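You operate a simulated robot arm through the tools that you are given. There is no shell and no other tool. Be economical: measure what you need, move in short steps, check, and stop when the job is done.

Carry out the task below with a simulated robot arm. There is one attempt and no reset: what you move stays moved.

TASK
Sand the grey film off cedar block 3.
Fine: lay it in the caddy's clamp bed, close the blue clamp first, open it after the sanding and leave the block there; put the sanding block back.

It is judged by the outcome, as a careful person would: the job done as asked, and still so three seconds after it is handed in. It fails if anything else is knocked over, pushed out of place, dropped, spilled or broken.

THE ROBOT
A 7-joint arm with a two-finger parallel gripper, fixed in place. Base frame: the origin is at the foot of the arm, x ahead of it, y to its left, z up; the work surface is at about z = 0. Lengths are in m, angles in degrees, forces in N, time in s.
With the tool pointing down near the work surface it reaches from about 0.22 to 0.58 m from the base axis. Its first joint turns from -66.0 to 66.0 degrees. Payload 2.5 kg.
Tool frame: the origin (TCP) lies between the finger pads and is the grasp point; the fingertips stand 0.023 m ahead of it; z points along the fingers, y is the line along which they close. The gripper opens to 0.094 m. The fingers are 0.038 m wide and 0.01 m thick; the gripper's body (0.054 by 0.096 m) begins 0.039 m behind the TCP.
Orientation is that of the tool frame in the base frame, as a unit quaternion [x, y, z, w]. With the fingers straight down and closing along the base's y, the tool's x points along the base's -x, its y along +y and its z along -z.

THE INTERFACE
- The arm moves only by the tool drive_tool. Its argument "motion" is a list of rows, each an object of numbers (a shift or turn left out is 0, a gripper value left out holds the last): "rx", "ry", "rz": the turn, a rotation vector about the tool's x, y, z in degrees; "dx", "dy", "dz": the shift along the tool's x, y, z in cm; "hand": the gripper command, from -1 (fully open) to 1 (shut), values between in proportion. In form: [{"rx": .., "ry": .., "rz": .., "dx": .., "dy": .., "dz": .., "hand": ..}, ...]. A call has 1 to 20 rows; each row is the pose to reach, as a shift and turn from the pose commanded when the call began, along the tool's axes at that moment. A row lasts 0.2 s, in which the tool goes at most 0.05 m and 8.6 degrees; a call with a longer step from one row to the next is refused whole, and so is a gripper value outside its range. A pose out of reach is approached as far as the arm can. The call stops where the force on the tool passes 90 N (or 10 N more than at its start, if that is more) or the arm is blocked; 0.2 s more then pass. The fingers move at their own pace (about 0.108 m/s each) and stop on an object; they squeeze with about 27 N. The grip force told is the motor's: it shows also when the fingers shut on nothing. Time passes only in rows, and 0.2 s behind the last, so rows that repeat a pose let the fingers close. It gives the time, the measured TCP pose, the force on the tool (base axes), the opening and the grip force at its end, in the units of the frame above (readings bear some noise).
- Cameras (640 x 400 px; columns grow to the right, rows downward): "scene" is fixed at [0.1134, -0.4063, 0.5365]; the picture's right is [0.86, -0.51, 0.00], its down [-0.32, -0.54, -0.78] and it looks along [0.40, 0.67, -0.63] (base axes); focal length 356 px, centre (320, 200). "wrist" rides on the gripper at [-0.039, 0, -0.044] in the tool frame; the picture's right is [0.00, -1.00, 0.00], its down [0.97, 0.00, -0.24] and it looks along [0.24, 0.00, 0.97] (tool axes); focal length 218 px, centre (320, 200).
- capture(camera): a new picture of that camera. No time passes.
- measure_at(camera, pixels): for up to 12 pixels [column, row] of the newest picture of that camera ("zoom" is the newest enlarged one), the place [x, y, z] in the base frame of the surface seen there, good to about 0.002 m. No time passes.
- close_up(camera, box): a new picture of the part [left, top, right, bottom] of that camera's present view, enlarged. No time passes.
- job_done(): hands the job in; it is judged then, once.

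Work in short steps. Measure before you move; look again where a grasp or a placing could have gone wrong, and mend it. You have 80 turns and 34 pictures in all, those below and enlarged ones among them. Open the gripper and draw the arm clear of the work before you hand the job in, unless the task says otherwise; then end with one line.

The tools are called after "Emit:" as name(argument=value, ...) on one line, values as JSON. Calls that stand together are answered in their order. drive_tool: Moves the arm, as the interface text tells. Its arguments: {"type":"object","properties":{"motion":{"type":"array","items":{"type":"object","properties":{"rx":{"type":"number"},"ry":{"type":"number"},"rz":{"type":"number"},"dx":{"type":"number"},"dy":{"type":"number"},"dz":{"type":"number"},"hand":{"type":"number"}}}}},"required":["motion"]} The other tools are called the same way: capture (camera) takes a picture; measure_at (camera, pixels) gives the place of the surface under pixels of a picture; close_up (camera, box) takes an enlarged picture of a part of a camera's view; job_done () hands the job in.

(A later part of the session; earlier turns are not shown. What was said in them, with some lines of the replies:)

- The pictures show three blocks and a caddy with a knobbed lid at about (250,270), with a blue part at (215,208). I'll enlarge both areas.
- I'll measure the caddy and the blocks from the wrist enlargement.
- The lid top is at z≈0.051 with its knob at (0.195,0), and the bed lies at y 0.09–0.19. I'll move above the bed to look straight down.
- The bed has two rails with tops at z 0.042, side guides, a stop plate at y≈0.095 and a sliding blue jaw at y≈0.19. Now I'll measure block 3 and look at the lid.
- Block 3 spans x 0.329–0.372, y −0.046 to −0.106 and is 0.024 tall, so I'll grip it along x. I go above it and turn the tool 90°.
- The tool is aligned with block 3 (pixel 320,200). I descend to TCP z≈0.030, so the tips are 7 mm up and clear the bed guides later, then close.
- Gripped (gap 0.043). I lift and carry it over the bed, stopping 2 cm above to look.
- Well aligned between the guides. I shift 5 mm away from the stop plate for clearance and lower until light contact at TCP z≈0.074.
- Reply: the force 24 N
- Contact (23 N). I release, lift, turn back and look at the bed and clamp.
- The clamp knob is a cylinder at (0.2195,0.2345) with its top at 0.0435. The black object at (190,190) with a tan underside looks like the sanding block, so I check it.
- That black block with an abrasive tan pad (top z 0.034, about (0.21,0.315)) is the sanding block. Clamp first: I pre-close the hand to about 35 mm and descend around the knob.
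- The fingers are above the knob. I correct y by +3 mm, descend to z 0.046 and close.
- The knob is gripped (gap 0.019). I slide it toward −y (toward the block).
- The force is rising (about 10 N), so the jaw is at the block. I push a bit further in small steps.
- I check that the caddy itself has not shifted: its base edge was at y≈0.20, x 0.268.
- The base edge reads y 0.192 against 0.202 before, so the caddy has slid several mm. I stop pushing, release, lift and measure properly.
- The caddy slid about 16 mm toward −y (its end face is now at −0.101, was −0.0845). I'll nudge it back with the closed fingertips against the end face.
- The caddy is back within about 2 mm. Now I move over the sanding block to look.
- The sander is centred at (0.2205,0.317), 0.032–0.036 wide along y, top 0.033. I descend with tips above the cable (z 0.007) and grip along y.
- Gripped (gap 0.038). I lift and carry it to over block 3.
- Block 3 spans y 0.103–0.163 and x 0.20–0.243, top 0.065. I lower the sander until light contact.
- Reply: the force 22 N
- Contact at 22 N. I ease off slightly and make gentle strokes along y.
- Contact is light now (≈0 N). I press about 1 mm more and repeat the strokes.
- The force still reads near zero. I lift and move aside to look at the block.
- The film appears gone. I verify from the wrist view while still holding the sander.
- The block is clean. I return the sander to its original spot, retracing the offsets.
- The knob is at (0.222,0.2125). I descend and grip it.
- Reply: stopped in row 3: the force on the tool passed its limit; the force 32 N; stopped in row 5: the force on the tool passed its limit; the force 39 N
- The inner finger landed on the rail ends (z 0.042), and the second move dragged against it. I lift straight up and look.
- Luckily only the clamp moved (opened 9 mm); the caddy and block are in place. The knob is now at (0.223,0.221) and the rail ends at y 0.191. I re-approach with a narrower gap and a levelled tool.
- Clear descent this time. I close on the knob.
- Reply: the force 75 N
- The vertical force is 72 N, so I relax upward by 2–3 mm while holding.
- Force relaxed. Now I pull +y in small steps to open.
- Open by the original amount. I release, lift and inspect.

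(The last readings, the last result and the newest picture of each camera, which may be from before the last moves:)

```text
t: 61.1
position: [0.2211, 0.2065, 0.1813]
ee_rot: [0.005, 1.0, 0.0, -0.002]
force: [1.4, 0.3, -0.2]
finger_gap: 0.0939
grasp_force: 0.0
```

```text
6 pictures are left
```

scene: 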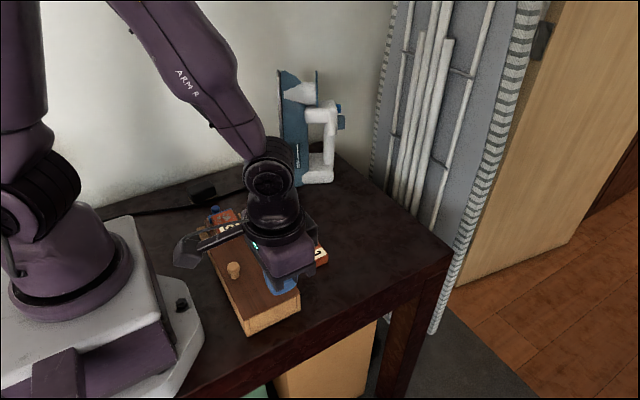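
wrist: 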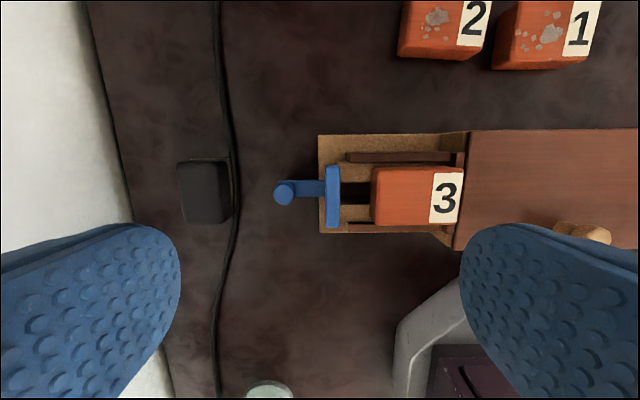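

Emit:
measure_at(camera="wrist", pixels=[[284, 190], [333, 190], [321, 140], [322, 228], [375, 190], [460, 185], [205, 190], [570, 229], [182, 164], [185, 215]])

Emit:
close_up(camera="wrist", box=[300, 120, 480, 245])

```text
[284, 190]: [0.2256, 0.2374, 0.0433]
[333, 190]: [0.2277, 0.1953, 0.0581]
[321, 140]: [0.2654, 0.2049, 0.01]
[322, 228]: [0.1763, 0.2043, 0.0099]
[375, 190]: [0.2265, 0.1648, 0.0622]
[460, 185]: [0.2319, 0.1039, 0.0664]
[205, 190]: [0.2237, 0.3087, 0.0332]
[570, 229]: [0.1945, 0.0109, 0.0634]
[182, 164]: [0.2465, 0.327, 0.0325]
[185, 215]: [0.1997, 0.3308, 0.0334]
```

```text
3.20 times, centred on (390, 182) of wrist
```

zoom: 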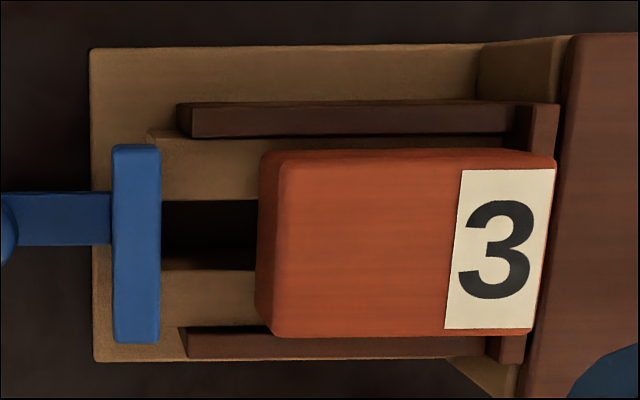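

Block 3 is clean, lying in the open bed with the clamp back; the sander and caddy are within a few mm of their starts. I draw the arm up and clear.

Emit:
drive_tool(motion=[{"dz": -3}, {"dz": -6, "dy": -4}, {"dz": -6, "dy": -8, "dx": -4}, {"dz": -6, "dy": -12, "dx": -8}, {"dz": -6, "dy": -16, "dx": -12}, {"dz": -6, "dy": -20, "dx": -16}, {"dz": -6, "dy": -20, "dx": -20}, {"dz": -6, "dy": -20, "dx": -20}])

Emit:
capture(camera="scene")

```text
refused: row 3 steps farther than a row can; nothing moved
```

```text
4 pictures are left
```

scene: 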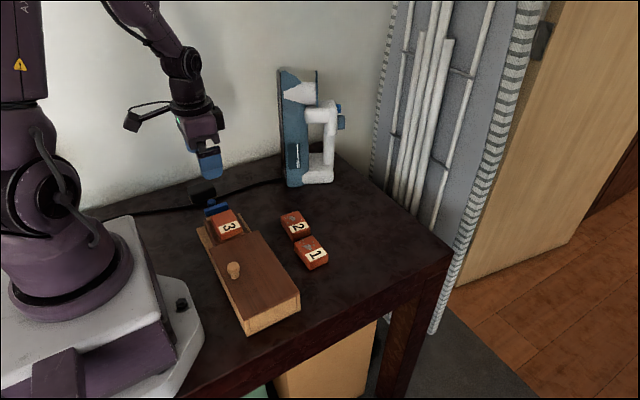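

The step was too long, so I use shorter rows.

Emit:
drive_tool(motion=[{"dz": -3}, {"dz": -6, "dy": -3}, {"dz": -6, "dy": -6, "dx": -3}, {"dz": -6, "dy": -9, "dx": -6}, {"dz": -6, "dy": -12, "dx": -9}, {"dz": -6, "dy": -15, "dx": -12}, {"dz": -6, "dy": -18, "dx": -15}, {"dz": -6, "dy": -20, "dx": -18}, {"dz": -6, "dy": -20, "dx": -20}, {"dz": -6, "dy": -20, "dx": -20}])

```text
t: 63.3
position: [0.4197, 0.0055, 0.2397]
ee_rot: [0.006, 1.0, 0.0, -0.002]
force: [0.1, 0.5, 0.6]
finger_gap: 0.0941
grasp_force: 0.0
```

Emit:
job_done()

```text
The job is handed in.
```

Block 3 is sanded clean and left in the bed with the blue clamp open; the sanding block is back in its place, and the caddy, which slid about 16 mm while I closed the clamp, was pushed back to about 3 mm from where it stood.
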